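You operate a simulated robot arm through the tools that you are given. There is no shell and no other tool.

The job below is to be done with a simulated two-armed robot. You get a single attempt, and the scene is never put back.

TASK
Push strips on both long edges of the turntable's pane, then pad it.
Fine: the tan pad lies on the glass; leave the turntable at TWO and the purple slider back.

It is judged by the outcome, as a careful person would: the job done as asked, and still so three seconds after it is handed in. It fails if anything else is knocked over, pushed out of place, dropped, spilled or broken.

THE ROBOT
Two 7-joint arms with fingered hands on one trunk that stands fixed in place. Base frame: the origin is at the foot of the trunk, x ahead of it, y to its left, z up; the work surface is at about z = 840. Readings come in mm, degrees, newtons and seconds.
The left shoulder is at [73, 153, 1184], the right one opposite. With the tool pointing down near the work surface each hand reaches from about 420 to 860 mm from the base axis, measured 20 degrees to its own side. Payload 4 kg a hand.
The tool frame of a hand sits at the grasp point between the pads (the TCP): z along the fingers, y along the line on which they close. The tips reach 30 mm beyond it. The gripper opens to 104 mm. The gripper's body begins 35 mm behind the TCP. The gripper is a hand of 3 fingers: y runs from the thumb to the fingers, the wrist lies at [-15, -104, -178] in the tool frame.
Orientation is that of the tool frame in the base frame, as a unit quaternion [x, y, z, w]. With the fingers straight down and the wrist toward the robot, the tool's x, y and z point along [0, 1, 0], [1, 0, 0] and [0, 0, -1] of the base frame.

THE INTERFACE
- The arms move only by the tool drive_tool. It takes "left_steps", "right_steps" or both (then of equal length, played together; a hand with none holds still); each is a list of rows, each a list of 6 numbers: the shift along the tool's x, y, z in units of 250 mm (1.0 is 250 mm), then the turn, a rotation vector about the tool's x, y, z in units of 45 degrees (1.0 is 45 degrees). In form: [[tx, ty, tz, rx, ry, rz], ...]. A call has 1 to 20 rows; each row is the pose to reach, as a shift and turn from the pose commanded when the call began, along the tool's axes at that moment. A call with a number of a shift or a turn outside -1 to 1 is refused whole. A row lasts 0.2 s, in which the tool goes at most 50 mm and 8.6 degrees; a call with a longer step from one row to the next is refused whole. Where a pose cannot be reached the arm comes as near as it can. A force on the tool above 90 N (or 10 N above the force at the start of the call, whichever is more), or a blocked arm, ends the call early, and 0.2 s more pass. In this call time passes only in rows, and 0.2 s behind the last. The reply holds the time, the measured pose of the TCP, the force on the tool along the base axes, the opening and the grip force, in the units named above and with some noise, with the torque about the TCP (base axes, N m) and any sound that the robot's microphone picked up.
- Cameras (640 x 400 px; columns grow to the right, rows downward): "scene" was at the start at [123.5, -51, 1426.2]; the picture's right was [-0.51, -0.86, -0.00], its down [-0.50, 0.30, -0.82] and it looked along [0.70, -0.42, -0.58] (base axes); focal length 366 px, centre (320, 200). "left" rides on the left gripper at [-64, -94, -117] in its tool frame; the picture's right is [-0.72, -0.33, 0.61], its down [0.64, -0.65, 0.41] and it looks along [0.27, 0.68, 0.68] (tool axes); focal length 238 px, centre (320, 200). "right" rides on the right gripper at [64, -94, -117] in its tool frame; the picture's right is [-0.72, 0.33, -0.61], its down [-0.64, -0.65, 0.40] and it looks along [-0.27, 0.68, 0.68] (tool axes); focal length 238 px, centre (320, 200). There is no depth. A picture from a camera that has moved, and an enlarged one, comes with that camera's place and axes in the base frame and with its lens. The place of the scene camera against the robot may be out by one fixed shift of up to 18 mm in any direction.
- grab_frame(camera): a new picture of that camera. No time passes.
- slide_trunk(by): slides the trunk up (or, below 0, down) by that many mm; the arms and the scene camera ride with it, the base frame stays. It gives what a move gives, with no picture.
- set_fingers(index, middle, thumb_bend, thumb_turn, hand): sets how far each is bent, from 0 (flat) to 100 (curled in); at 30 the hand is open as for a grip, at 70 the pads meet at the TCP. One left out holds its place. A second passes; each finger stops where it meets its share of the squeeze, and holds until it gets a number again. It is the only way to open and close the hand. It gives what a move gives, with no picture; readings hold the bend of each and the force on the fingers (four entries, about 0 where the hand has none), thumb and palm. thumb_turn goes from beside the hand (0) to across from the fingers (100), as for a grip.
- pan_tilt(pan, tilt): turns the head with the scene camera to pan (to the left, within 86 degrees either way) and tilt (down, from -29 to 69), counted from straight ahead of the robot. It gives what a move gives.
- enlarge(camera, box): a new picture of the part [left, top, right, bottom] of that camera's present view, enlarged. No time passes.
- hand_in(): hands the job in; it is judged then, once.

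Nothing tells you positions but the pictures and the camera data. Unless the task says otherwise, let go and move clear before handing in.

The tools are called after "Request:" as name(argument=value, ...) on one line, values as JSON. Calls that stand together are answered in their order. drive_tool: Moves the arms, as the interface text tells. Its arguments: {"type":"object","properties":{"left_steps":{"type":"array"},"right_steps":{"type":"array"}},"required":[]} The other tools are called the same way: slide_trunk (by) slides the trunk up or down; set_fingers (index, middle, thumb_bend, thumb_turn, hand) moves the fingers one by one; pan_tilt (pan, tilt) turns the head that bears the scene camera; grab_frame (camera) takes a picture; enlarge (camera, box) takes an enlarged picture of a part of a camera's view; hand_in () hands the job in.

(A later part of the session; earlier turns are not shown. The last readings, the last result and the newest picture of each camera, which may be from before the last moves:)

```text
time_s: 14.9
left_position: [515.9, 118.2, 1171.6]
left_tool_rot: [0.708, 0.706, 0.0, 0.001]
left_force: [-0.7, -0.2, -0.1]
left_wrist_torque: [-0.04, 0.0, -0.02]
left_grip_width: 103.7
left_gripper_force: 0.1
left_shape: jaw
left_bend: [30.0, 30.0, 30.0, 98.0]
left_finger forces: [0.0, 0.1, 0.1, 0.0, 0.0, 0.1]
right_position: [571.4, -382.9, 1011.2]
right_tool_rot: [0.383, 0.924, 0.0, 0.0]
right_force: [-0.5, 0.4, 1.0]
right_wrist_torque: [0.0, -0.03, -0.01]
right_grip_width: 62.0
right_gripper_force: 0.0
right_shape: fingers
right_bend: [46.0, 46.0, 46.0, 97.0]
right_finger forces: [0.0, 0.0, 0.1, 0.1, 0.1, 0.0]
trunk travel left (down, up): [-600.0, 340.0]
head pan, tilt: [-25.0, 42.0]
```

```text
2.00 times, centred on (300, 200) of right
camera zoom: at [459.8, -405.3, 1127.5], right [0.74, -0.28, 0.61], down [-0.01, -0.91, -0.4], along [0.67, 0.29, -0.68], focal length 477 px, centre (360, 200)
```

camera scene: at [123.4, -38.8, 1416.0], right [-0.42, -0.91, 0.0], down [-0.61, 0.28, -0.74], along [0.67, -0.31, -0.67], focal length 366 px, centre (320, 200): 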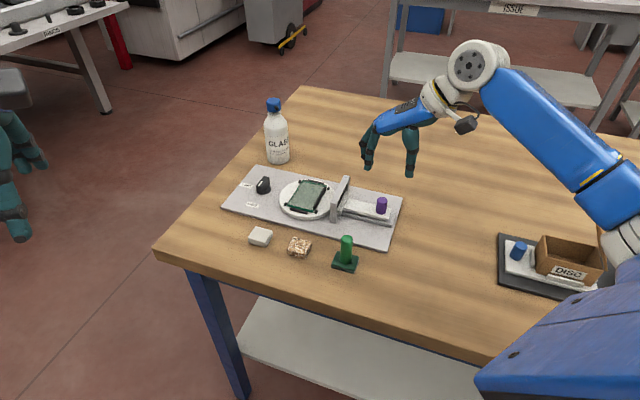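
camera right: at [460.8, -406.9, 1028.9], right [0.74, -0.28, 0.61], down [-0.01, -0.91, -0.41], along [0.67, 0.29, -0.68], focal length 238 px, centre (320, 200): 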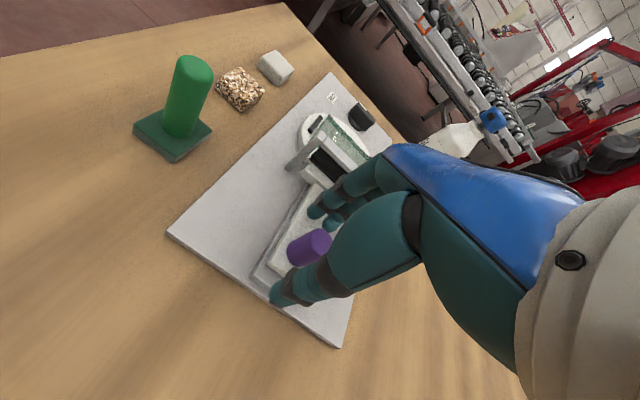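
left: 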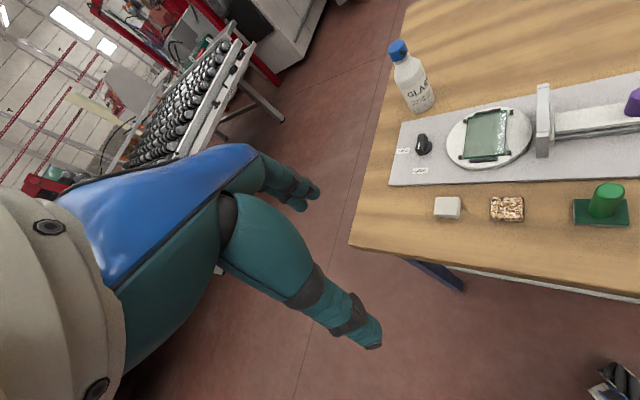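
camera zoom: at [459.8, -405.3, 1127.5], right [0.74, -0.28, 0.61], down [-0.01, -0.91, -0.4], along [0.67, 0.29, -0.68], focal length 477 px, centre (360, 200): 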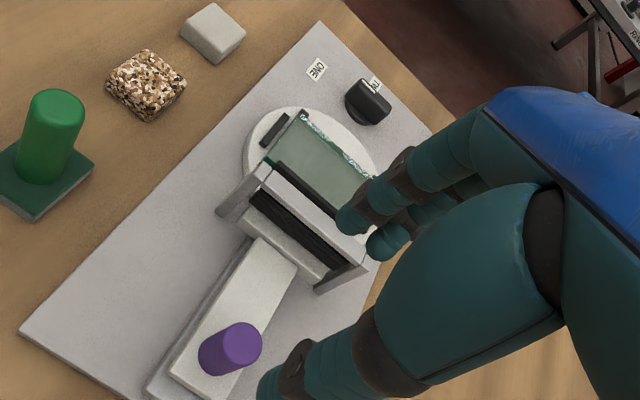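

The slider sits where it started. Now I move the right hand along the board at a safe height to above the black knob.

Request:
drive_tool(right_steps=[[0, 0.16, 0, 0, 0, 0], [0, 0.32, 0, 0, 0, 0], [0, 0.48, 0, 0, 0, 0], [0, 0.64, 0, 0, 0, 0], [0, 0.8, 0, 0, 0, 0]])

Request:
grab_frame(camera="right")

Request:
enlarge(camera="right", box=[230, 110, 390, 270])

```text
time_s: 16.1
left_position: [517.2, 119.5, 1169.5]
left_tool_rot: [0.707, 0.707, -0.001, 0.0]
left_force: [-0.9, -0.3, 0.4]
left_wrist_torque: [-0.02, 0.01, 0.01]
left_grip_width: 103.5
left_gripper_force: 0.1
left_shape: jaw
left_bend: [30.0, 30.0, 30.0, 98.0]
left_finger forces: [0.0, 0.1, 0.1, 0.0, 0.0, 0.0]
right_position: [717.5, -241.7, 1006.0]
right_tool_rot: [0.382, 0.924, -0.002, -0.001]
right_force: [-0.4, 0.4, 0.1]
right_wrist_torque: [-0.03, 0.04, 0.03]
right_grip_width: 62.1
right_gripper_force: 0.0
right_shape: fingers
right_bend: [46.0, 46.0, 46.0, 97.0]
right_finger forces: [0.1, 0.0, 0.1, 0.0, 0.0, 0.0]
trunk travel left (down, up): [-600.0, 340.0]
head pan, tilt: [-25.0, 42.0]
```

```text
taken
camera right: at [604.7, -262.0, 1125.0], right [0.74, -0.28, 0.61], down [-0.01, -0.92, -0.4], along [0.67, 0.29, -0.68], focal length 238 px, centre (320, 200)
```

right: 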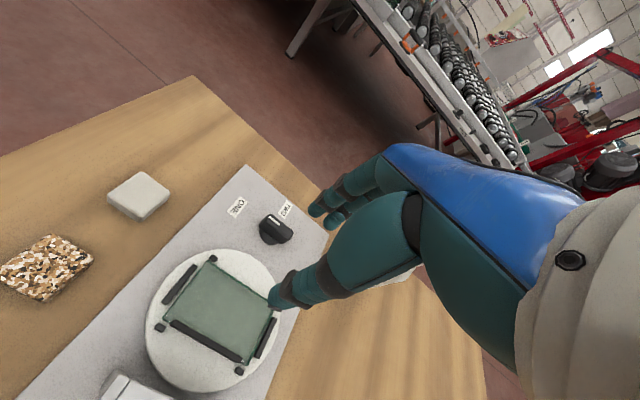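

```text
2.50 times, centred on (310, 190) of right
camera zoom: at [604.7, -262.0, 1125.0], right [0.74, -0.28, 0.61], down [-0.01, -0.92, -0.4], along [0.67, 0.29, -0.68], focal length 596 px, centre (345, 225)
```

zoom: 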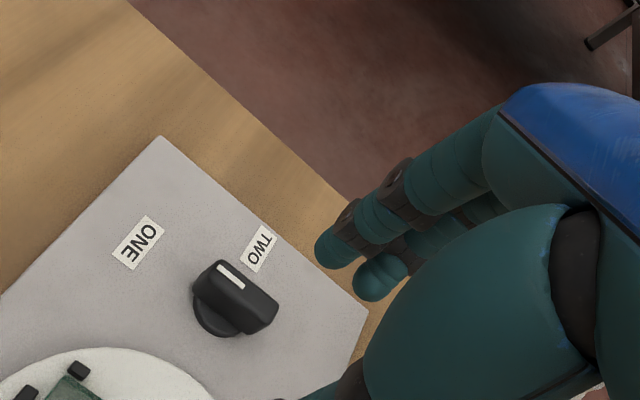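

The black knob's bar is centred near (767, -190) with its top at z≈875, lying across my closing direction. I move above it and lower partway.

Request:
drive_tool(right_steps=[[0, 0.148, 0.0, 0, 0, 0], [0, 0.296, 0.0, 0, 0, 0], [0, 0.296, 0.12, 0, 0, 0], [0, 0.296, 0.26, 0, 0, 0]])

Request:
grab_frame(camera="right")

Request:
enlarge(camera="right", box=[230, 180, 390, 320])

Request:
enlarge(camera="scene", box=[210, 110, 370, 230])

```text
time_s: 17.1
left_position: [518.0, 116.4, 1171.5]
left_tool_rot: [0.707, 0.707, 0.001, 0.0]
left_force: [0.1, 0.9, 0.9]
left_wrist_torque: [0.01, -0.01, -0.04]
left_grip_width: 103.5
left_gripper_force: 0.0
left_shape: jaw
left_bend: [30.0, 30.0, 30.0, 98.0]
left_finger forces: [0.1, 0.1, 0.0, 0.0, 0.0, 0.0]
right_position: [768.2, -191.9, 943.6]
right_tool_rot: [0.383, 0.924, 0.0, -0.001]
right_force: [0.4, -1.3, -0.2]
right_wrist_torque: [0.02, 0.0, -0.01]
right_grip_width: 62.1
right_gripper_force: 0.0
right_shape: fingers
right_bend: [46.0, 46.0, 46.0, 97.0]
right_finger forces: [0.0, 0.1, 0.0, 0.0, 0.0, 0.0]
trunk travel left (down, up): [-600.0, 340.0]
head pan, tilt: [-25.0, 42.0]
```

```text
taken
camera right: at [655.6, -212.7, 1060.4], right [0.74, -0.28, 0.61], down [-0.01, -0.91, -0.41], along [0.67, 0.29, -0.68], focal length 238 px, centre (320, 200)
```

right: 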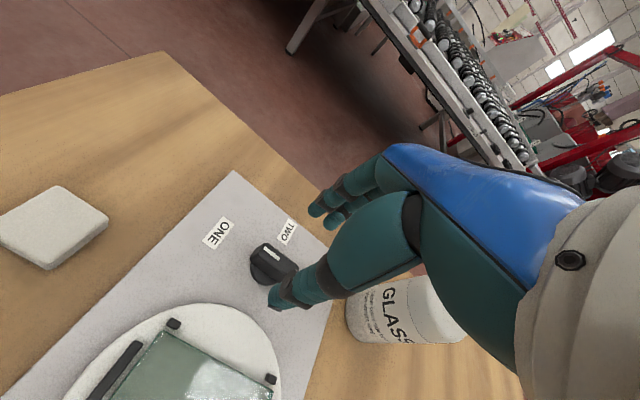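

```text
2.86 times, centred on (310, 250) of right
camera zoom: at [655.6, -212.7, 1060.4], right [0.74, -0.28, 0.61], down [-0.01, -0.91, -0.41], along [0.67, 0.29, -0.68], focal length 681 px, centre (349, 57)
```

zoom: 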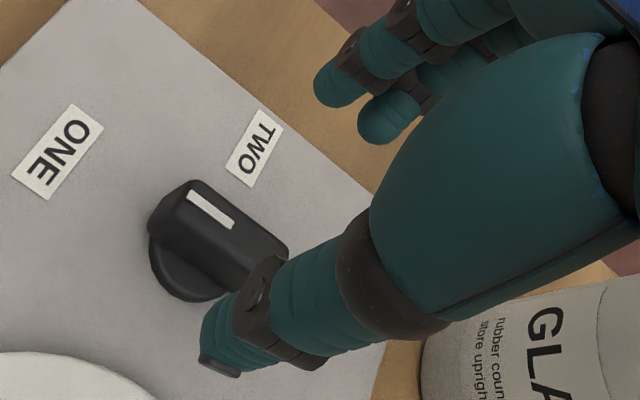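

```text
3.33 times, centred on (290, 170) of scene
camera zoom: at [125.5, -41.4, 1415.8], right [-0.42, -0.91, 0.0], down [-0.61, 0.28, -0.74], along [0.67, -0.31, -0.67], focal length 1218 px, centre (420, 300)
```

zoom: 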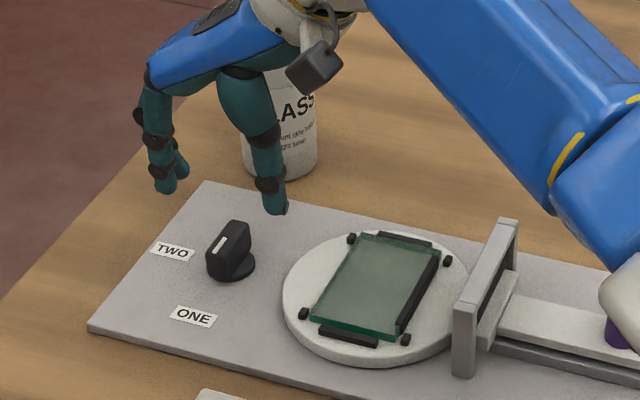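

The TCP is within ~2 mm of the knob axis and the bar lies between thumb and fingers. I correct slightly and descend with the tips just above the board.

Request:
drive_tool(right_steps=[[0.002, 0.004, 0.1, 0, 0, 0], [0.004, 0.008, 0.18, 0, 0, 0], [0.004, 0.008, 0.218, 0, 0, 0]])

Request:
enlarge(camera="right", box=[230, 180, 390, 320])

Request:
enlarge(camera="scene", box=[210, 130, 330, 220])

```text
time_s: 17.9
left_position: [516.9, 118.1, 1170.8]
left_tool_rot: [0.707, 0.707, 0.0, 0.0]
left_force: [-0.1, 0.1, 0.4]
left_wrist_torque: [-0.04, 0.02, 0.0]
left_grip_width: 103.6
left_gripper_force: 0.0
left_shape: jaw
left_bend: [30.0, 30.0, 30.0, 98.0]
left_finger forces: [0.0, 0.0, 0.0, 0.0, 0.0, 0.1]
right_position: [767.9, -187.7, 889.0]
right_tool_rot: [0.383, 0.924, 0.0, 0.0]
right_force: [0.8, -0.7, 0.4]
right_wrist_torque: [-0.02, -0.01, -0.03]
right_grip_width: 62.2
right_gripper_force: 0.0
right_shape: fingers
right_bend: [46.0, 46.0, 46.0, 97.0]
right_finger forces: [0.0, 0.1, 0.0, 0.1, 0.0, 0.0]
trunk travel left (down, up): [-600.0, 340.0]
head pan, tilt: [-25.0, 42.0]
```

```text
2.86 times, centred on (310, 250) of right
camera zoom: at [655.9, -209.3, 1006.2], right [0.74, -0.28, 0.61], down [-0.01, -0.91, -0.4], along [0.67, 0.29, -0.68], focal length 681 px, centre (349, 57)
```

zoom: 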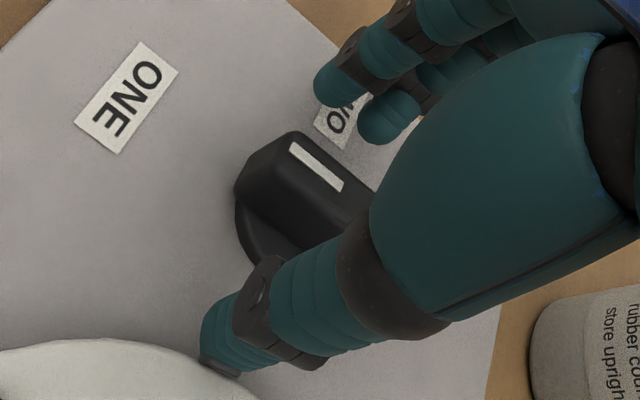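

```text
4.44 times, centred on (270, 175) of scene
camera zoom: at [125.1, -39.2, 1415.9], right [-0.42, -0.91, 0.0], down [-0.61, 0.28, -0.74], along [0.67, -0.31, -0.67], focal length 1624 px, centre (542, 311)
```

zoom: 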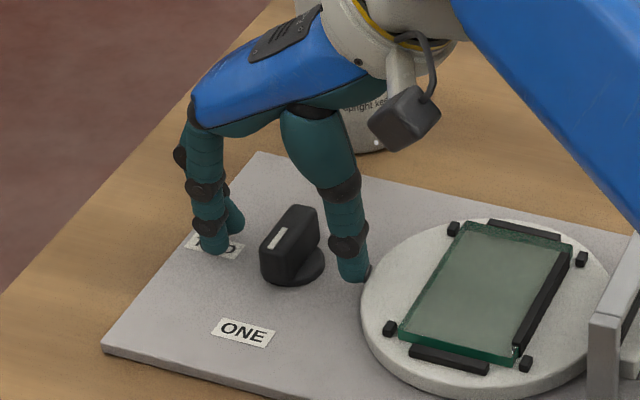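

The bar is centred between thumb and fingers. I close on it in two stages.

Request:
set_fingers(hand="right", index=62, middle=62, thumb_bend=62)

Request:
enlarge(camera="scene", box=[210, 130, 330, 220])

Request:
enlarge(camera="right", box=[230, 180, 390, 320])

```text
time_s: 18.9
left_position: [515.7, 117.8, 1170.9]
left_tool_rot: [0.707, 0.707, 0.0, 0.0]
left_force: [0.7, 0.0, -0.3]
left_wrist_torque: [0.0, -0.02, 0.0]
left_grip_width: 103.6
left_gripper_force: 0.0
left_shape: jaw
left_bend: [30.0, 30.0, 30.0, 98.0]
left_finger forces: [0.1, 0.0, 0.1, 0.0, 0.1, 0.0]
right_position: [768.4, -188.5, 887.9]
right_tool_rot: [0.383, 0.924, 0.0, 0.0]
right_force: [0.1, 0.4, 0.0]
right_wrist_torque: [0.0, 0.03, -0.04]
right_grip_width: 21.4
right_gripper_force: 0.1
right_shape: fingers
right_bend: [62.0, 62.0, 62.0, 97.0]
right_finger forces: [0.0, 0.0, 0.0, 0.0, 0.1, 0.0]
trunk travel left (down, up): [-600.0, 340.0]
head pan, tilt: [-25.0, 42.0]
```

```text
4.44 times, centred on (270, 175) of scene
camera zoom: at [125.1, -38.9, 1415.9], right [-0.42, -0.91, 0.0], down [-0.61, 0.28, -0.74], along [0.67, -0.31, -0.67], focal length 1624 px, centre (542, 311)
```

zoom: 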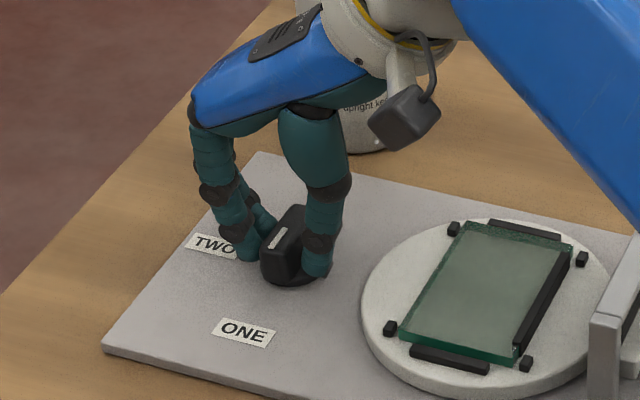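

```text
2.86 times, centred on (310, 250) of right
camera zoom: at [655.9, -209.1, 1006.5], right [0.74, -0.28, 0.61], down [-0.01, -0.91, -0.4], along [0.67, 0.29, -0.68], focal length 681 px, centre (349, 57)
```

zoom: 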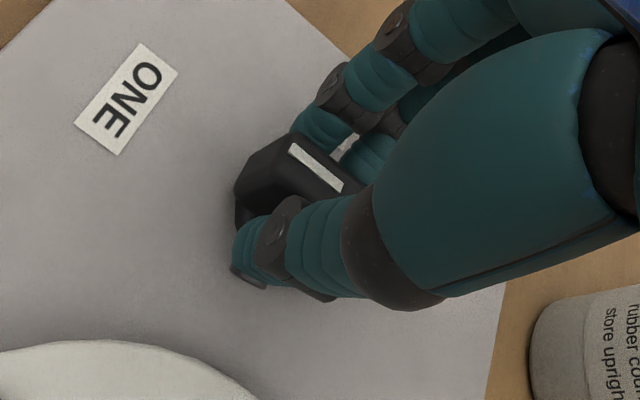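

Almost touching on both sides. I close fully with a light squeeze.

Request:
set_fingers(hand="right", index=68, middle=68, thumb_bend=68)

Request:
enlarge(camera="scene", box=[210, 130, 330, 220])

```text
time_s: 19.9
left_position: [517.1, 119.1, 1171.6]
left_tool_rot: [0.707, 0.707, 0.0, 0.0]
left_force: [0.5, 0.2, -0.1]
left_wrist_torque: [0.02, 0.0, -0.03]
left_grip_width: 103.6
left_gripper_force: 0.0
left_shape: jaw
left_bend: [30.0, 30.0, 30.0, 98.0]
left_finger forces: [0.1, 0.1, 0.0, 0.1, 0.0, 0.0]
right_position: [768.1, -186.8, 888.6]
right_tool_rot: [0.383, 0.924, -0.001, 0.0]
right_force: [1.6, 2.4, -0.8]
right_wrist_torque: [0.04, -0.04, 0.02]
right_grip_width: 12.8
right_gripper_force: 3.3
right_shape: fingers
right_bend: [65.0, 66.0, 66.0, 97.0]
right_finger forces: [2.5, 2.5, 0.0, 0.1, 2.3, 0.0]
trunk travel left (down, up): [-600.0, 340.0]
head pan, tilt: [-25.0, 42.0]
```

```text
4.44 times, centred on (270, 175) of scene
camera zoom: at [125.7, -38.3, 1415.8], right [-0.42, -0.91, 0.0], down [-0.61, 0.28, -0.74], along [0.67, -0.31, -0.67], focal length 1624 px, centre (542, 311)
```

zoom: 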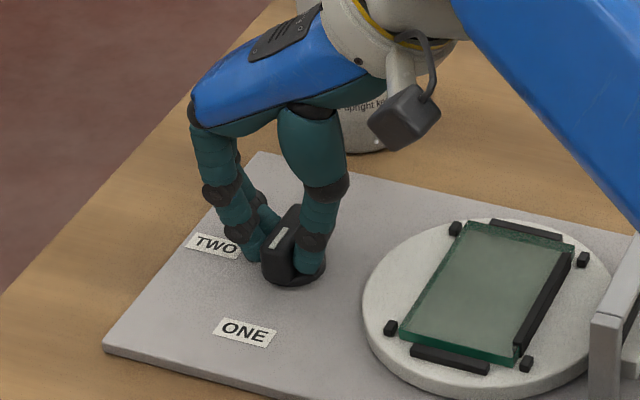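

The grip is balanced on the knob's bar. I begin turning clockwise (seen from above) toward TWO, first about 20°.

Request:
drive_tool(right_steps=[[0, 0, 0, 0, 0, 0.11], [0, 0, 0, 0, 0, 0.22], [0, 0, 0, 0, 0, 0.33], [0, 0, 0, 0, 0, 0.44]])

Request:
enlarge(camera="scene", box=[210, 130, 370, 250])

Request:
enlarge(camera="right", box=[230, 180, 390, 320])

```text
time_s: 20.9
left_position: [516.7, 117.9, 1170.8]
left_tool_rot: [0.708, 0.707, -0.001, 0.0]
left_force: [1.0, -0.6, 0.2]
left_wrist_torque: [-0.04, -0.03, -0.02]
left_grip_width: 103.8
left_gripper_force: 0.2
left_shape: jaw
left_bend: [30.0, 30.0, 30.0, 98.0]
left_finger forces: [0.0, 0.0, 0.1, 0.0, 0.0, 0.0]
right_position: [768.1, -187.1, 888.7]
right_tool_rot: [0.536, 0.844, -0.001, 0.001]
right_force: [5.0, 3.7, -0.3]
right_wrist_torque: [0.07, -0.18, 0.02]
right_grip_width: 12.9
right_gripper_force: 3.9
right_shape: fingers
right_bend: [65.0, 64.0, 66.0, 98.0]
right_finger forces: [3.0, 4.4, 0.1, 0.0, 1.4, 0.1]
trunk travel left (down, up): [-600.0, 340.0]
head pan, tilt: [-25.0, 42.0]
```

```text
3.33 times, centred on (290, 190) of scene
camera zoom: at [126.5, -37.7, 1415.8], right [-0.42, -0.91, 0.0], down [-0.61, 0.28, -0.74], along [0.67, -0.31, -0.67], focal length 1218 px, centre (420, 233)
```

zoom: 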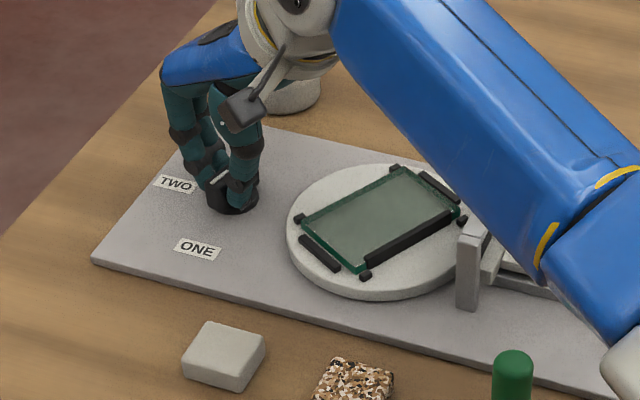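

```text
2.86 times, centred on (310, 250) of right
camera zoom: at [655.1, -168.9, 1006.8], right [0.6, -0.51, 0.61], down [-0.32, -0.86, -0.4], along [0.73, 0.05, -0.68], focal length 681 px, centre (349, 57)
```

zoom: 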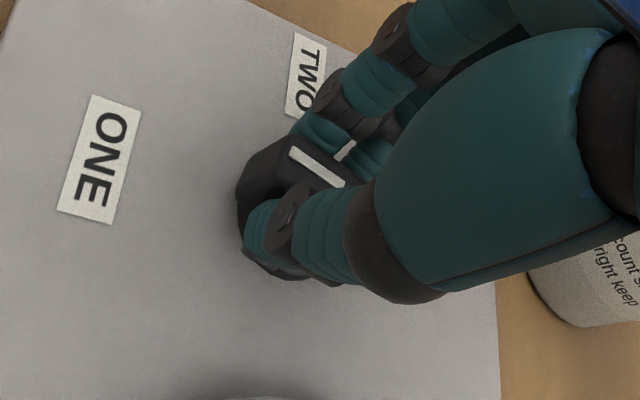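

The knob turns and the turntable follows at twice the angle, carrying the pane and its strip. I continue turning another 45°.

Request:
drive_tool(right_steps=[[0, 0, 0, 0, 0, 0.12], [0, 0, 0, 0, 0, 0.24], [0, 0, 0, 0, 0, 0.36], [0, 0, 0, 0, 0, 0.48], [0, 0, 0, 0, 0, 0.6], [0, 0, 0, 0, 0, 0.72], [0, 0, 0, 0, 0, 0.84], [0, 0, 0, 0, 0, 0.96]])

Request:
enlarge(camera="scene", box=[210, 130, 370, 250])

Request:
grab_frame(camera="right")

```text
time_s: 22.7
left_position: [518.3, 119.3, 1170.8]
left_tool_rot: [0.707, 0.707, -0.001, -0.001]
left_force: [-0.1, 0.4, 0.2]
left_wrist_torque: [0.02, -0.01, 0.01]
left_grip_width: 103.9
left_gripper_force: 0.0
left_shape: jaw
left_bend: [30.0, 30.0, 30.0, 98.0]
left_finger forces: [0.0, 0.0, 0.0, 0.0, 0.1, 0.0]
right_position: [768.4, -186.9, 889.4]
right_tool_rot: [0.81, 0.587, 0.0, 0.0]
right_force: [12.2, 2.2, 3.5]
right_wrist_torque: [0.01, -0.34, 0.07]
right_grip_width: 13.4
right_gripper_force: 5.2
right_shape: fingers
right_bend: [62.0, 63.0, 68.0, 97.0]
right_finger forces: [5.8, 5.2, 0.0, 0.1, 0.1, 0.0]
trunk travel left (down, up): [-600.0, 340.0]
head pan, tilt: [-25.0, 42.0]
```

```text
3.33 times, centred on (290, 190) of scene
camera zoom: at [127.2, -37.0, 1415.8], right [-0.42, -0.91, 0.0], down [-0.61, 0.28, -0.74], along [0.67, -0.32, -0.67], focal length 1218 px, centre (420, 233)
```

zoom: 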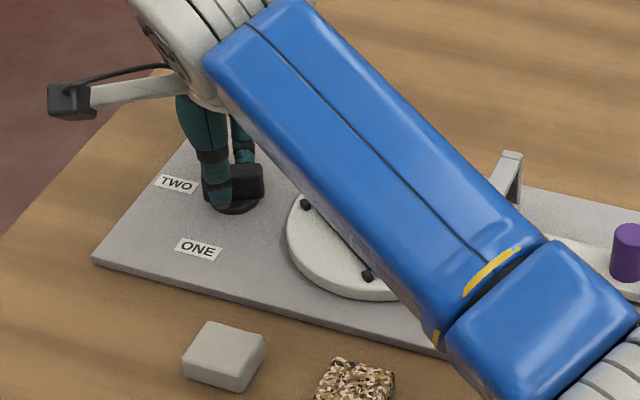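

```text
taken
camera right: at [698.1, -96.7, 1006.7], right [0.09, -0.78, 0.61], down [-0.82, -0.41, -0.4], along [0.57, -0.47, -0.68], focal length 238 px, centre (320, 200)
```

right: 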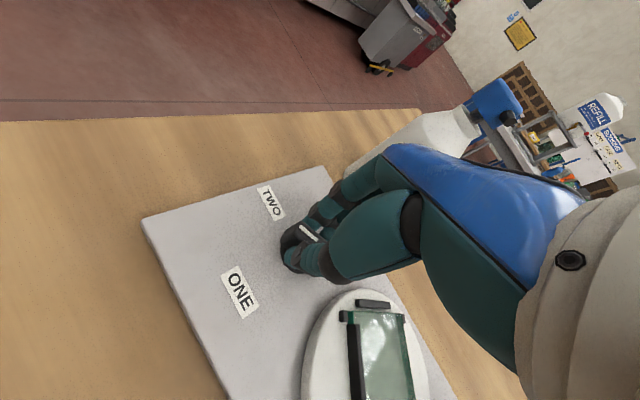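

The forces show the knob pushing the fingers slightly outward, so I shift ~2 mm along the closing direction while finishing the remaining ~27° to TWO.

Request:
drive_tool(right_steps=[[0, 0.006, 0, 0, 0, 0.1], [0, 0.01, 0, 0, 0, 0.2], [0, 0.01, 0, 0, 0, 0.3], [0, 0.01, 0, 0, 0, 0.4]])

Request:
enlarge(camera="scene", box=[210, 130, 370, 250])

Request:
enlarge(camera="right", box=[220, 160, 420, 400])

```text
time_s: 23.7
left_position: [516.3, 118.8, 1170.1]
left_tool_rot: [0.707, 0.707, -0.001, 0.0]
left_force: [-0.5, 0.0, -0.4]
left_wrist_torque: [-0.02, -0.01, -0.01]
left_grip_width: 103.8
left_gripper_force: 0.1
left_shape: jaw
left_bend: [30.0, 30.0, 30.0, 98.0]
left_finger forces: [0.0, 0.0, 0.1, 0.0, 0.0, 0.0]
right_position: [769.6, -188.6, 889.1]
right_tool_rot: [0.891, 0.454, 0.0, 0.001]
right_force: [8.5, -0.5, 1.2]
right_wrist_torque: [-0.04, -0.25, 0.03]
right_grip_width: 13.2
right_gripper_force: 4.1
right_shape: fingers
right_bend: [63.0, 65.0, 67.0, 97.0]
right_finger forces: [4.8, 3.1, 0.0, 0.0, 0.8, 0.0]
trunk travel left (down, up): [-600.0, 340.0]
head pan, tilt: [-25.0, 42.0]
```

```text
3.33 times, centred on (290, 190) of scene
camera zoom: at [126.5, -38.0, 1415.8], right [-0.42, -0.91, 0.0], down [-0.61, 0.28, -0.74], along [0.67, -0.31, -0.67], focal length 1218 px, centre (420, 233)
```

zoom: 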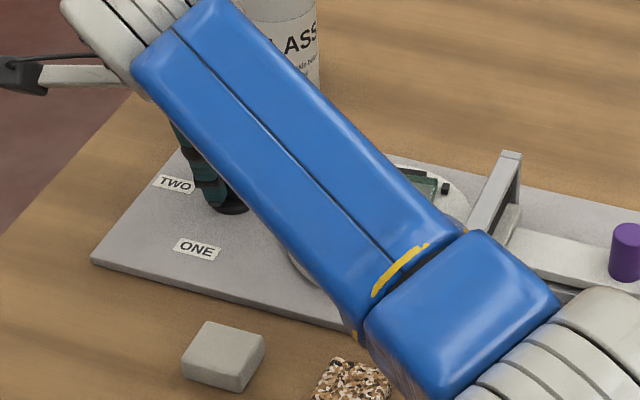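

```text
1.67 times, centred on (320, 280) of right
camera zoom: at [731.3, -81.1, 1005.9], right [-0.16, -0.77, 0.62], down [-0.91, -0.13, -0.4], along [0.39, -0.62, -0.68], focal length 397 px, centre (320, 67)
```

zoom: 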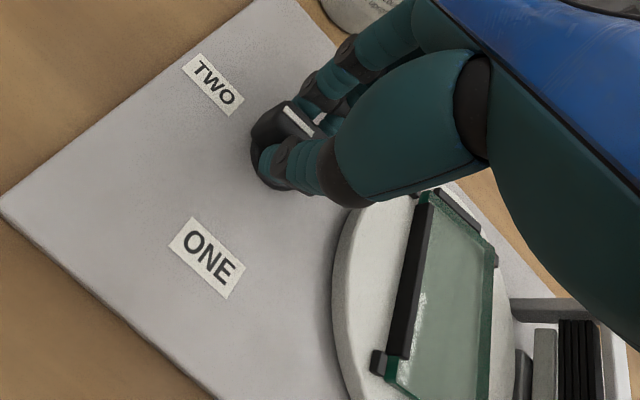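

Turned 81° so far; the pane's strip has nearly gone to the far side. I finish the last ~10° gently.

Request:
drive_tool(right_steps=[[0, 0.004, 0, 0, 0, 0.08], [0, 0.006, 0, 0, 0, 0.16], [0, 0.006, 0, 0, 0, 0.22]])

Request:
enlarge(camera="right", box=[220, 160, 420, 400])

Request:
grab_frame(camera="left")

```text
time_s: 24.5
left_position: [516.5, 119.0, 1171.1]
left_tool_rot: [0.707, 0.707, -0.001, 0.0]
left_force: [0.6, -1.0, -0.2]
left_wrist_torque: [0.0, 0.01, 0.03]
left_grip_width: 103.6
left_gripper_force: 0.1
left_shape: jaw
left_bend: [30.0, 30.0, 30.0, 98.0]
left_finger forces: [0.1, 0.0, 0.0, 0.0, 0.0, 0.0]
right_position: [771.0, -190.0, 889.4]
right_tool_rot: [0.927, 0.375, -0.001, 0.0]
right_force: [6.1, -0.5, 0.2]
right_wrist_torque: [0.02, -0.13, 0.08]
right_grip_width: 12.6
right_gripper_force: 4.5
right_shape: fingers
right_bend: [64.0, 65.0, 66.0, 97.0]
right_finger forces: [2.7, 3.6, 0.0, 0.0, 2.0, 0.1]
trunk travel left (down, up): [-600.0, 340.0]
head pan, tilt: [-25.0, 42.0]
```

```text
1.67 times, centred on (320, 280) of right
camera zoom: at [751.4, -76.8, 1006.1], right [-0.29, -0.73, 0.61], down [-0.91, 0.02, -0.4], along [0.28, -0.68, -0.68], focal length 397 px, centre (320, 67)
```

zoom: 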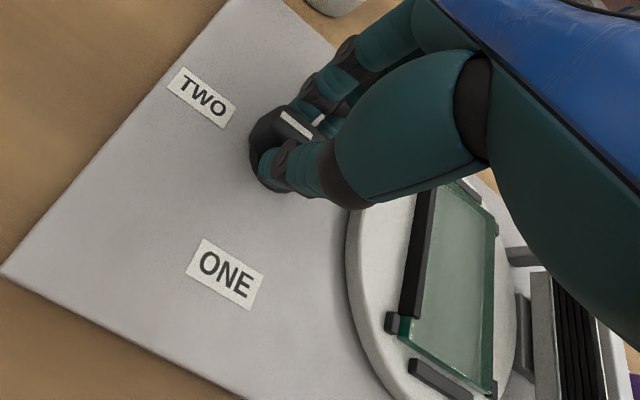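

```text
taken
camera left: at [422.3, 53.3, 1288.0], right [-0.33, -0.72, -0.61], down [-0.65, 0.64, -0.4], along [0.68, 0.27, -0.68], focal length 238 px, centre (320, 200)
```

left: 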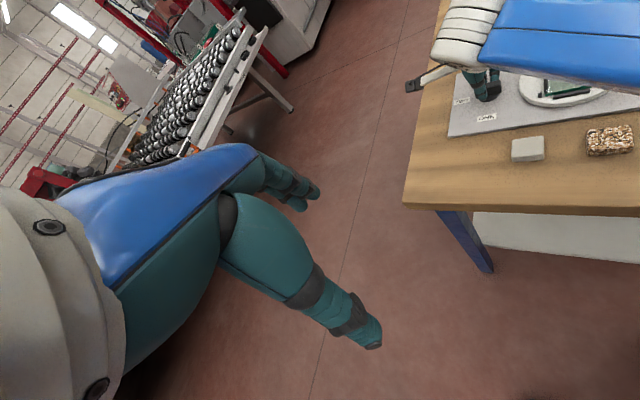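

The hand has turned ~91° and the pane's edges look square to the gate again, strip on the far side. I release the knob and rise to check.

Request:
set_fingers(hand="right", index=50, middle=50, thumb_bend=50)

Request:
drive_tool(right_steps=[[0, 0, -0.1, 0, 0, 0], [0, 0, -0.22, 0, 0, 0], [0, 0, -0.36, 0, 0, 0], [0, 0, -0.5, 0, 0, 0]])

Request:
grab_frame(camera="right")

Request:
enlarge(camera="right", box=[220, 180, 420, 400])

```text
time_s: 25.5
left_position: [517.6, 119.4, 1170.6]
left_tool_rot: [0.707, 0.707, -0.001, 0.0]
left_force: [-0.2, -0.4, 0.9]
left_wrist_torque: [0.0, -0.02, -0.02]
left_grip_width: 103.5
left_gripper_force: 0.0
left_shape: jaw
left_bend: [30.0, 30.0, 30.0, 98.0]
left_finger forces: [0.0, 0.0, 0.1, 0.0, 0.1, 0.0]
right_position: [770.3, -188.7, 889.8]
right_tool_rot: [0.927, 0.375, 0.0, 0.0]
right_force: [-0.1, -0.2, -0.3]
right_wrist_torque: [-0.05, -0.01, 0.0]
right_grip_width: 51.4
right_gripper_force: 0.1
right_shape: fingers
right_bend: [50.0, 50.0, 50.0, 97.0]
right_finger forces: [0.0, 0.1, 0.1, 0.0, 0.0, 0.0]
trunk travel left (down, up): [-600.0, 340.0]
head pan, tilt: [-25.0, 42.0]
```

```text
time_s: 26.5
left_position: [515.2, 120.1, 1171.2]
left_tool_rot: [0.707, 0.707, -0.001, 0.001]
left_force: [-0.4, -0.1, 0.4]
left_wrist_torque: [0.01, 0.0, -0.01]
left_grip_width: 103.6
left_gripper_force: 0.0
left_shape: jaw
left_bend: [30.0, 30.0, 30.0, 98.0]
left_finger forces: [0.1, 0.0, 0.0, 0.0, 0.0, 0.1]
right_position: [770.8, -190.9, 1015.3]
right_tool_rot: [0.927, 0.376, 0.0, 0.001]
right_force: [-0.4, -0.1, 1.2]
right_wrist_torque: [-0.01, 0.04, -0.01]
right_grip_width: 51.9
right_gripper_force: 0.1
right_shape: fingers
right_bend: [50.0, 50.0, 50.0, 97.0]
right_finger forces: [0.0, 0.1, 0.0, 0.1, 0.0, 0.1]
trunk travel left (down, up): [-600.0, 340.0]
head pan, tilt: [-25.0, 42.0]
```

```text
taken
camera right: at [750.8, -77.4, 1132.5], right [-0.29, -0.73, 0.61], down [-0.91, 0.02, -0.4], along [0.28, -0.68, -0.68], focal length 238 px, centre (320, 200)
```

right: 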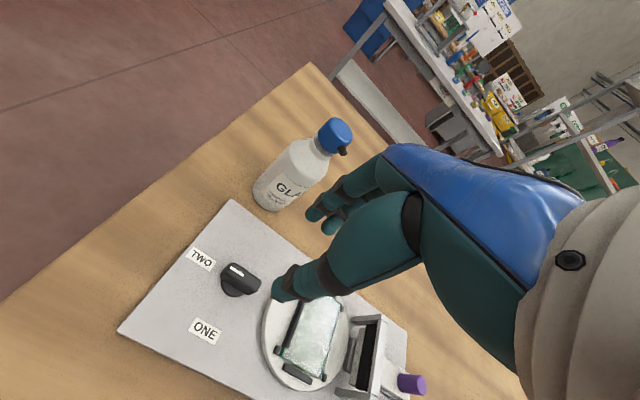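

```text
1.82 times, centred on (320, 290) of right
camera zoom: at [750.8, -77.4, 1132.5], right [-0.29, -0.73, 0.61], down [-0.91, 0.02, -0.4], along [0.28, -0.68, -0.68], focal length 433 px, centre (320, 36)
```

zoom: 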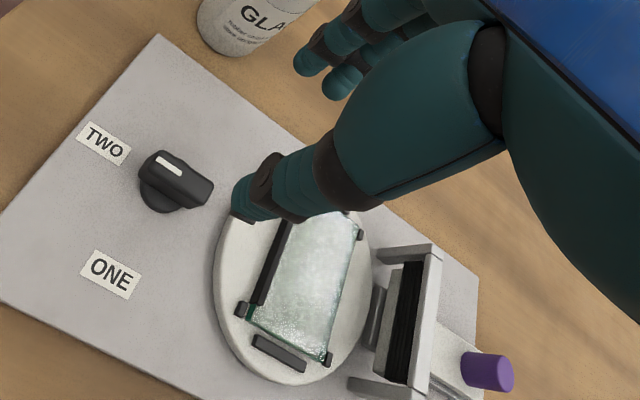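

The knob's mark points at TWO and the bottle is untouched. I turn the hand back by 90° while returning toward the purple knob, in two moves.

Request:
drive_tool(right_steps=[[-0.093, 0, 0, 0, 0, -0.167], [-0.187, 0, 0, 0, 0, -0.333], [-0.28, 0, 0, 0, 0, -0.5], [-0.373, 0, 0, 0, 0, -0.667], [-0.467, 0, 0, 0, 0, -0.833], [-0.56, 0, 0, 0, 0, -1.0]])

Request:
drive_tool(right_steps=[[-0.064, -0.064, 0, 0, 0, -0.17], [-0.128, -0.128, 0, 0, 0, -0.34], [-0.193, -0.193, 0, 0, 0, -0.51], [-0.257, -0.257, 0, 0, 0, -0.68], [-0.321, -0.321, 0, 0, 0, -0.85], [-0.385, -0.385, 0, 0, 0, -1.02]])

Request:
grab_frame(camera="scene")

Request:
enlarge(camera="right", box=[200, 100, 380, 300])

```text
time_s: 27.9
left_position: [516.2, 117.5, 1173.0]
left_tool_rot: [0.707, 0.707, 0.0, 0.001]
left_force: [0.2, -0.1, 0.4]
left_wrist_torque: [0.02, 0.02, 0.0]
left_grip_width: 103.8
left_gripper_force: 0.1
left_shape: jaw
left_bend: [30.0, 30.0, 30.0, 98.0]
left_finger forces: [0.2, 0.0, 0.1, 0.1, 0.0, 0.0]
right_position: [668.5, -289.2, 1014.5]
right_tool_rot: [0.711, 0.703, 0.0, 0.0]
right_force: [-0.1, -0.4, 0.1]
right_wrist_torque: [-0.01, -0.01, 0.02]
right_grip_width: 51.5
right_gripper_force: 0.0
right_shape: fingers
right_bend: [50.0, 50.0, 50.0, 97.0]
right_finger forces: [0.1, 0.1, 0.0, 0.0, 0.0, 0.0]
trunk travel left (down, up): [-600.0, 340.0]
head pan, tilt: [-25.0, 42.0]
```

```text
refused: -1.02 is not a number from -1 to 1
```

```text
taken
camera scene: at [123.9, -40.9, 1416.0], right [-0.42, -0.91, 0.0], down [-0.61, 0.28, -0.74], along [0.67, -0.31, -0.67], focal length 366 px, centre (320, 200)
```

scene: 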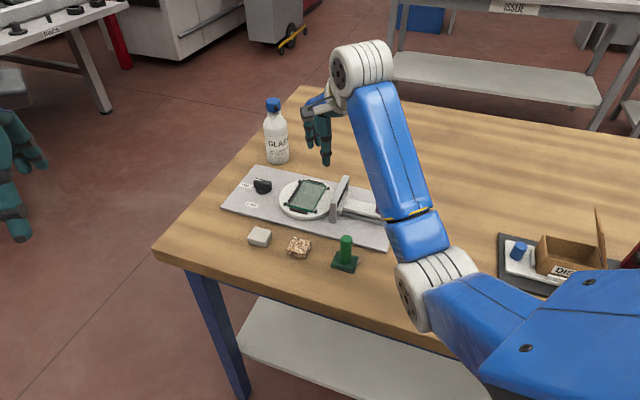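

```text
2.00 times, centred on (290, 200) of right
camera zoom: at [574.8, -223.4, 1132.5], right [0.32, -0.72, 0.61], down [-0.66, -0.63, -0.41], along [0.68, -0.28, -0.68], focal length 477 px, centre (380, 200)
```

zoom: 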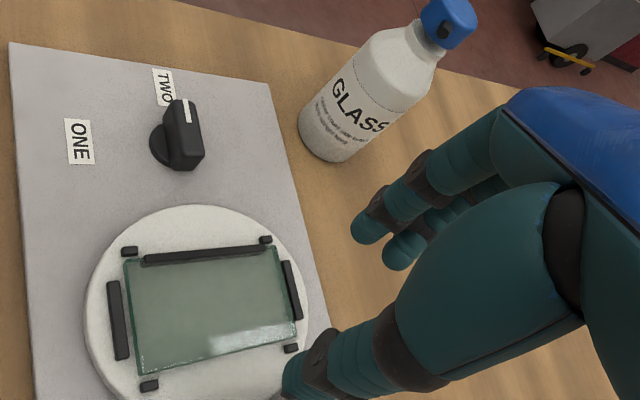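

The knob's bar points at TWO and the strip is on the pane's far edge; the bare long edge now faces the gate. I continue back to the purple knob.

Request:
drive_tool(right_steps=[[-0.064, -0.064, 0, 0, 0, -0.167], [-0.128, -0.128, 0, 0, 0, -0.333], [-0.193, -0.193, 0, 0, 0, -0.5], [-0.257, -0.257, 0, 0, 0, -0.667], [-0.321, -0.321, 0, 0, 0, -0.833], [-0.385, -0.385, 0, 0, 0, -1.0]])

Request:
grab_frame(camera="right")

Request:
enlarge(camera="scene", box=[210, 130, 430, 260])

```text
time_s: 29.3
left_position: [515.5, 117.2, 1171.3]
left_tool_rot: [0.708, 0.706, 0.001, 0.0]
left_force: [0.0, 0.0, -0.6]
left_wrist_torque: [0.04, -0.02, -0.04]
left_grip_width: 103.3
left_gripper_force: 0.0
left_shape: jaw
left_bend: [30.0, 30.0, 30.0, 98.0]
left_finger forces: [0.0, 0.0, 0.1, 0.1, 0.1, 0.0]
right_position: [570.7, -382.5, 1015.1]
right_tool_rot: [0.389, 0.921, 0.001, -0.001]
right_force: [-0.5, -0.1, -0.6]
right_wrist_torque: [0.02, 0.04, 0.01]
right_grip_width: 51.6
right_gripper_force: 0.1
right_shape: fingers
right_bend: [50.0, 50.0, 50.0, 97.0]
right_finger forces: [0.1, 0.1, 0.1, 0.1, 0.0, 0.0]
trunk travel left (down, up): [-600.0, 340.0]
head pan, tilt: [-25.0, 42.0]
```

```text
taken
camera right: at [459.0, -403.4, 1132.5], right [0.73, -0.29, 0.61], down [-0.02, -0.91, -0.41], along [0.68, 0.29, -0.68], focal length 238 px, centre (320, 200)
```

right: 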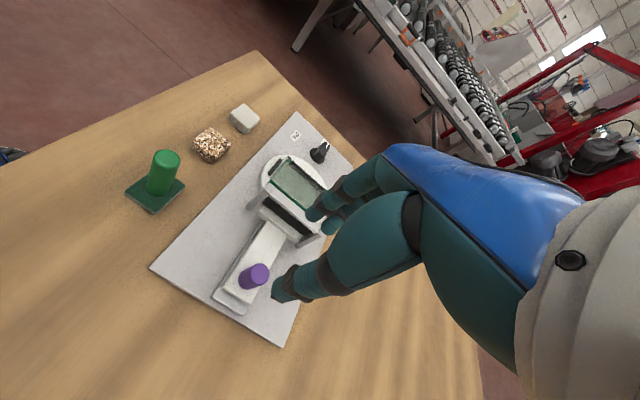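

```text
2.91 times, centred on (320, 195) of scene
camera zoom: at [123.7, -41.3, 1415.9], right [-0.42, -0.91, 0.0], down [-0.61, 0.28, -0.74], along [0.67, -0.31, -0.67], focal length 1063 px, centre (320, 214)
```

zoom: 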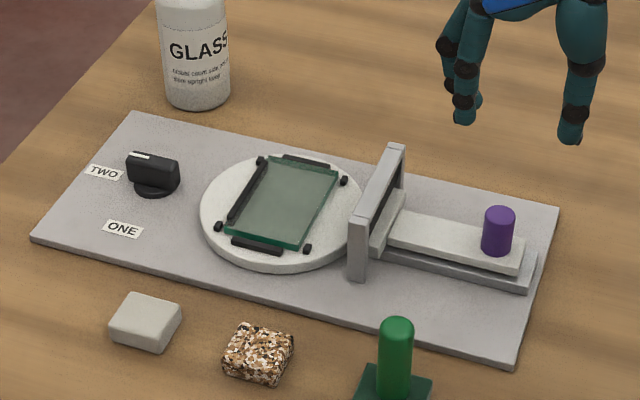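

Everything is in place: both arms clear, slider back, knob at TWO. I descend over the purple knob with a small sideways correction and recheck.

Request:
drive_tool(right_steps=[[-0.004, 0.002, 0.1, 0, 0, -0.008], [-0.008, 0.004, 0.2, 0, 0, -0.016], [-0.008, 0.004, 0.3, 0, 0, -0.016]])

Request:
enlarge(camera="right", box=[220, 180, 380, 320])

Request:
enlarge(camera="scene", box=[310, 130, 450, 240])

```text
time_s: 30.1
left_position: [516.6, 116.1, 1171.5]
left_tool_rot: [0.707, 0.707, 0.001, -0.001]
left_force: [-1.0, 0.0, -0.5]
left_wrist_torque: [-0.02, -0.02, -0.03]
left_grip_width: 103.7
left_gripper_force: 0.1
left_shape: jaw
left_bend: [30.0, 30.0, 30.0, 98.0]
left_finger forces: [0.0, 0.0, 0.0, 0.0, 0.1, 0.1]
right_position: [573.0, -383.7, 939.0]
right_tool_rot: [0.384, 0.923, -0.001, 0.0]
right_force: [0.2, -0.2, 0.2]
right_wrist_torque: [0.02, -0.01, -0.02]
right_grip_width: 51.5
right_gripper_force: 0.0
right_shape: fingers
right_bend: [50.0, 50.0, 50.0, 97.0]
right_finger forces: [0.0, 0.1, 0.1, 0.0, 0.0, 0.1]
trunk travel left (down, up): [-600.0, 340.0]
head pan, tilt: [-25.0, 42.0]
```

```text
2.86 times, centred on (300, 250) of right
camera zoom: at [462.0, -404.8, 1056.8], right [0.74, -0.28, 0.61], down [-0.01, -0.91, -0.4], along [0.67, 0.29, -0.68], focal length 681 px, centre (377, 57)
```

zoom: 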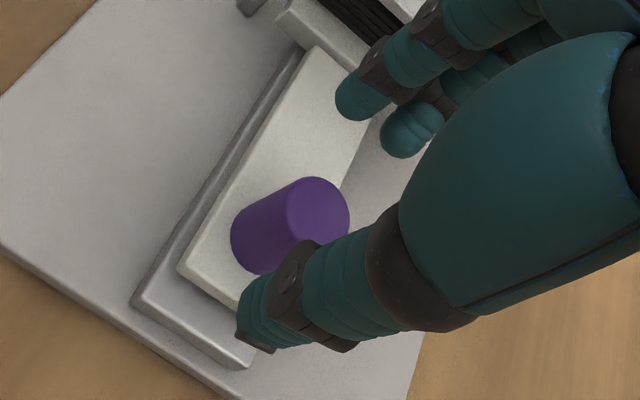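

```text
3.64 times, centred on (380, 185) of scene
camera zoom: at [124.3, -40.7, 1415.9], right [-0.42, -0.91, 0.0], down [-0.61, 0.28, -0.74], along [0.67, -0.31, -0.67], focal length 1329 px, centre (102, 254)
```

zoom: 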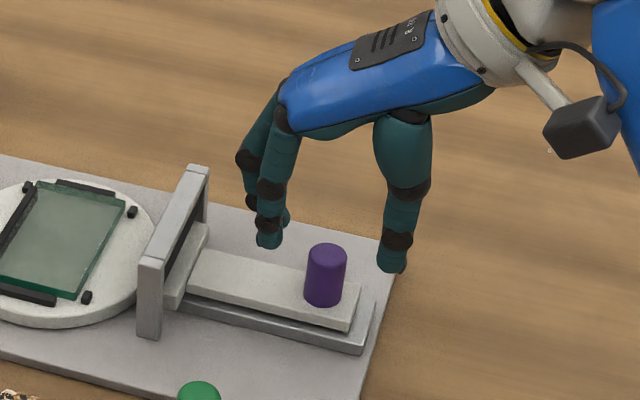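

Centred within about 1 mm. I descend and grip the purple knob again.

Request:
drive_tool(right_steps=[[0, 0.002, 0.06, 0, 0, 0], [0, 0.004, 0.122, 0, 0, 0]])

Request:
set_fingers(hand="right", index=66, middle=66, thumb_bend=66)

Request:
enlarge(camera="scene", box=[310, 150, 430, 240])

```text
time_s: 30.7
left_position: [516.9, 117.0, 1170.9]
left_tool_rot: [0.707, 0.707, 0.0, 0.0]
left_force: [0.8, 0.3, -0.4]
left_wrist_torque: [0.01, -0.03, 0.0]
left_grip_width: 103.9
left_gripper_force: 0.0
left_shape: jaw
left_bend: [30.0, 30.0, 30.0, 98.0]
left_finger forces: [0.0, 0.0, 0.0, 0.0, 0.0, 0.1]
right_position: [574.5, -382.7, 907.7]
right_tool_rot: [0.384, 0.923, 0.001, 0.0]
right_force: [0.4, 0.4, -0.1]
right_wrist_torque: [0.0, 0.0, -0.01]
right_grip_width: 51.5
right_gripper_force: 0.1
right_shape: fingers
right_bend: [50.0, 50.0, 50.0, 97.0]
right_finger forces: [0.0, 0.0, 0.0, 0.0, 0.0, 0.0]
trunk travel left (down, up): [-600.0, 340.0]
head pan, tilt: [-25.0, 42.0]
```

```text
time_s: 31.7
left_position: [515.8, 117.6, 1171.8]
left_tool_rot: [0.706, 0.708, 0.0, 0.0]
left_force: [-0.3, 0.8, 0.1]
left_wrist_torque: [-0.01, -0.01, 0.01]
left_grip_width: 103.7
left_gripper_force: 0.1
left_shape: jaw
left_bend: [30.0, 30.0, 30.0, 98.0]
left_finger forces: [0.0, 0.0, 0.0, 0.0, 0.0, 0.0]
right_position: [574.8, -382.2, 909.4]
right_tool_rot: [0.384, 0.923, 0.0, 0.0]
right_force: [-0.1, -0.2, -0.7]
right_wrist_torque: [0.01, 0.0, 0.03]
right_grip_width: 13.8
right_gripper_force: 1.1
right_shape: fingers
right_bend: [65.0, 65.0, 65.0, 97.0]
right_finger forces: [0.5, 0.9, 0.0, 0.0, 1.0, 0.1]
trunk travel left (down, up): [-600.0, 340.0]
head pan, tilt: [-25.0, 42.0]
```

```text
4.44 times, centred on (370, 195) of scene
camera zoom: at [124.4, -40.1, 1415.9], right [-0.42, -0.91, 0.0], down [-0.61, 0.28, -0.74], along [0.67, -0.31, -0.67], focal length 1624 px, centre (98, 222)
```

zoom: 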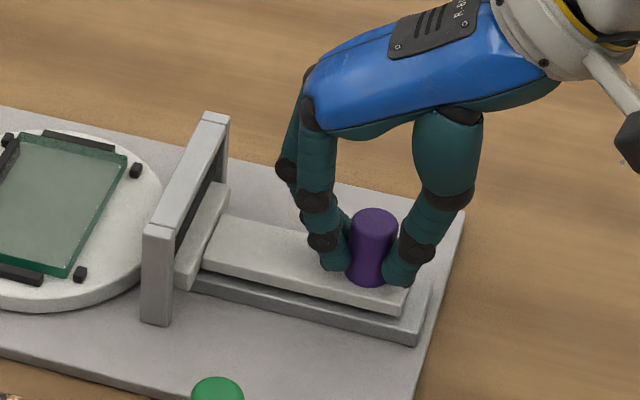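

Balanced grip on the knob. I push again: 36 mm first, then the final few mm.

Request:
drive_tool(right_steps=[[0, 0.02, 0, 0, 0, 0], [0, 0.04, 0, 0, 0, 0], [0, 0.06, 0, 0, 0, 0], [0, 0.08, 0, 0, 0, 0], [0, 0.1, 0, 0, 0, 0], [0, 0.12, 0, 0, 0, 0], [0, 0.136, 0, 0, 0, 0]])

Request:
enlarge(camera="scene", box=[270, 150, 430, 250])

```text
time_s: 33.3
left_position: [516.7, 118.2, 1171.9]
left_tool_rot: [0.707, 0.707, 0.0, 0.0]
left_force: [0.0, 0.1, -0.3]
left_wrist_torque: [-0.02, -0.01, -0.02]
left_grip_width: 103.6
left_gripper_force: 0.0
left_shape: jaw
left_bend: [30.0, 30.0, 30.0, 98.0]
left_finger forces: [0.0, 0.0, 0.0, 0.0, 0.1, 0.0]
right_position: [598.6, -359.2, 908.6]
right_tool_rot: [0.385, 0.923, 0.0, 0.0]
right_force: [-1.1, -0.2, -0.5]
right_wrist_torque: [0.01, 0.07, -0.01]
right_grip_width: 13.5
right_gripper_force: 1.2
right_shape: fingers
right_bend: [66.0, 66.0, 64.0, 97.0]
right_finger forces: [0.3, 0.4, 0.1, 0.1, 1.6, 0.0]
trunk travel left (down, up): [-600.0, 340.0]
head pan, tilt: [-25.0, 42.0]
```

```text
4.00 times, centred on (350, 200) of scene
camera zoom: at [124.1, -40.2, 1415.9], right [-0.42, -0.91, 0.0], down [-0.61, 0.28, -0.74], along [0.67, -0.31, -0.67], focal length 1462 px, centre (200, 200)
```

zoom: 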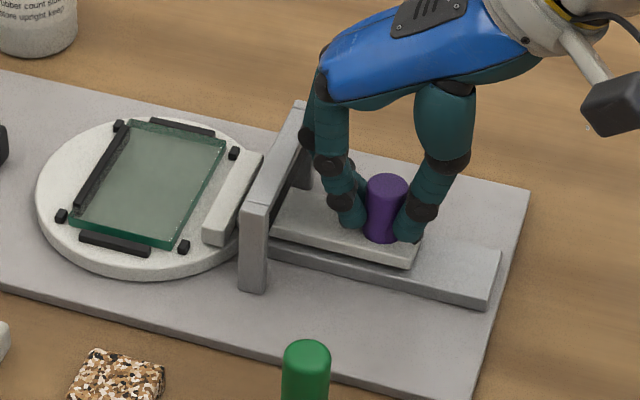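

The head is again just short of the pane. I push the last ~7 mm as before.

Request:
drive_tool(right_steps=[[0, 0.014, 0, 0, 0, 0], [0, 0.026, 0, 0, 0, 0]])

Request:
enlarge(camera="scene", box=[270, 150, 390, 240])

```text
time_s: 33.9
left_position: [516.7, 116.2, 1171.8]
left_tool_rot: [0.707, 0.707, 0.0, 0.0]
left_force: [0.2, -0.6, -0.2]
left_wrist_torque: [0.01, -0.02, -0.01]
left_grip_width: 103.6
left_gripper_force: 0.0
left_shape: jaw
left_bend: [30.0, 30.0, 30.0, 98.0]
left_finger forces: [0.0, 0.0, 0.0, 0.0, 0.1, 0.1]
right_position: [603.7, -354.4, 909.1]
right_tool_rot: [0.384, 0.923, 0.002, 0.001]
right_force: [-1.2, 0.0, -0.3]
right_wrist_torque: [-0.03, 0.05, 0.0]
right_grip_width: 13.7
right_gripper_force: 1.0
right_shape: fingers
right_bend: [66.0, 66.0, 64.0, 97.0]
right_finger forces: [0.3, 0.4, 0.0, 0.0, 1.7, 0.1]
trunk travel left (down, up): [-600.0, 340.0]
head pan, tilt: [-25.0, 42.0]
```

```text
4.44 times, centred on (330, 195) of scene
camera zoom: at [124.2, -40.2, 1415.9], right [-0.42, -0.91, 0.0], down [-0.61, 0.28, -0.74], along [0.67, -0.31, -0.67], focal length 1624 px, centre (276, 222)
```

zoom: 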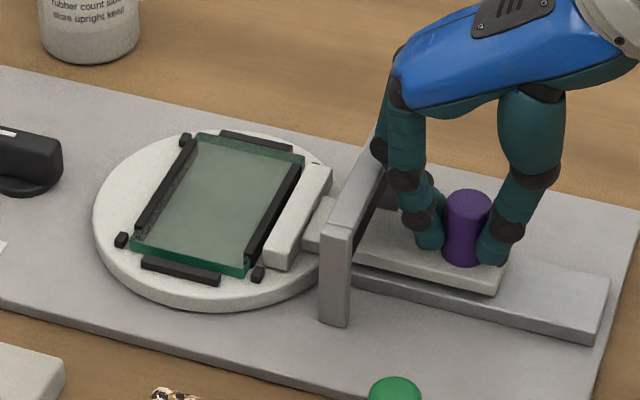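

Both long edges now carry strips. I pull the slider back to its stop, with a couple of mm extra to be sure.

Request:
drive_tool(right_steps=[[0, -0.03, 0, 0, 0, 0], [0, -0.06, 0, 0, 0, 0], [0, -0.09, 0, 0, 0, 0], [0, -0.12, 0, 0, 0, 0], [0, -0.15, 0, 0, 0, 0], [0, -0.174, 0, 0, 0, 0]])

Request:
enlarge(camera="scene", box=[270, 150, 430, 250])

```text
time_s: 35.3
left_position: [517.7, 117.6, 1171.4]
left_tool_rot: [0.707, 0.707, -0.001, 0.0]
left_force: [0.5, 0.5, 0.7]
left_wrist_torque: [0.0, 0.01, 0.0]
left_grip_width: 103.8
left_gripper_force: 0.0
left_shape: jaw
left_bend: [30.0, 30.0, 30.0, 98.0]
left_finger forces: [0.1, 0.1, 0.0, 0.1, 0.0, 0.2]
right_position: [572.5, -384.4, 909.5]
right_tool_rot: [0.385, 0.923, 0.001, 0.0]
right_force: [3.5, 1.7, 1.2]
right_wrist_torque: [0.07, -0.06, 0.02]
right_grip_width: 13.6
right_gripper_force: 1.9
right_shape: fingers
right_bend: [64.0, 64.0, 66.0, 97.0]
right_finger forces: [1.5, 2.3, 0.1, 0.0, 0.2, 0.1]
trunk travel left (down, up): [-600.0, 340.0]
head pan, tilt: [-25.0, 42.0]
```

```text
4.00 times, centred on (350, 200) of scene
camera zoom: at [124.7, -39.3, 1415.9], right [-0.42, -0.91, 0.0], down [-0.61, 0.28, -0.74], along [0.67, -0.31, -0.67], focal length 1462 px, centre (200, 200)
```

zoom: 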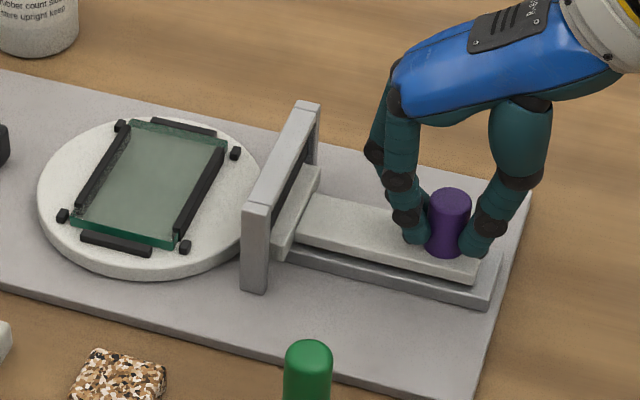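

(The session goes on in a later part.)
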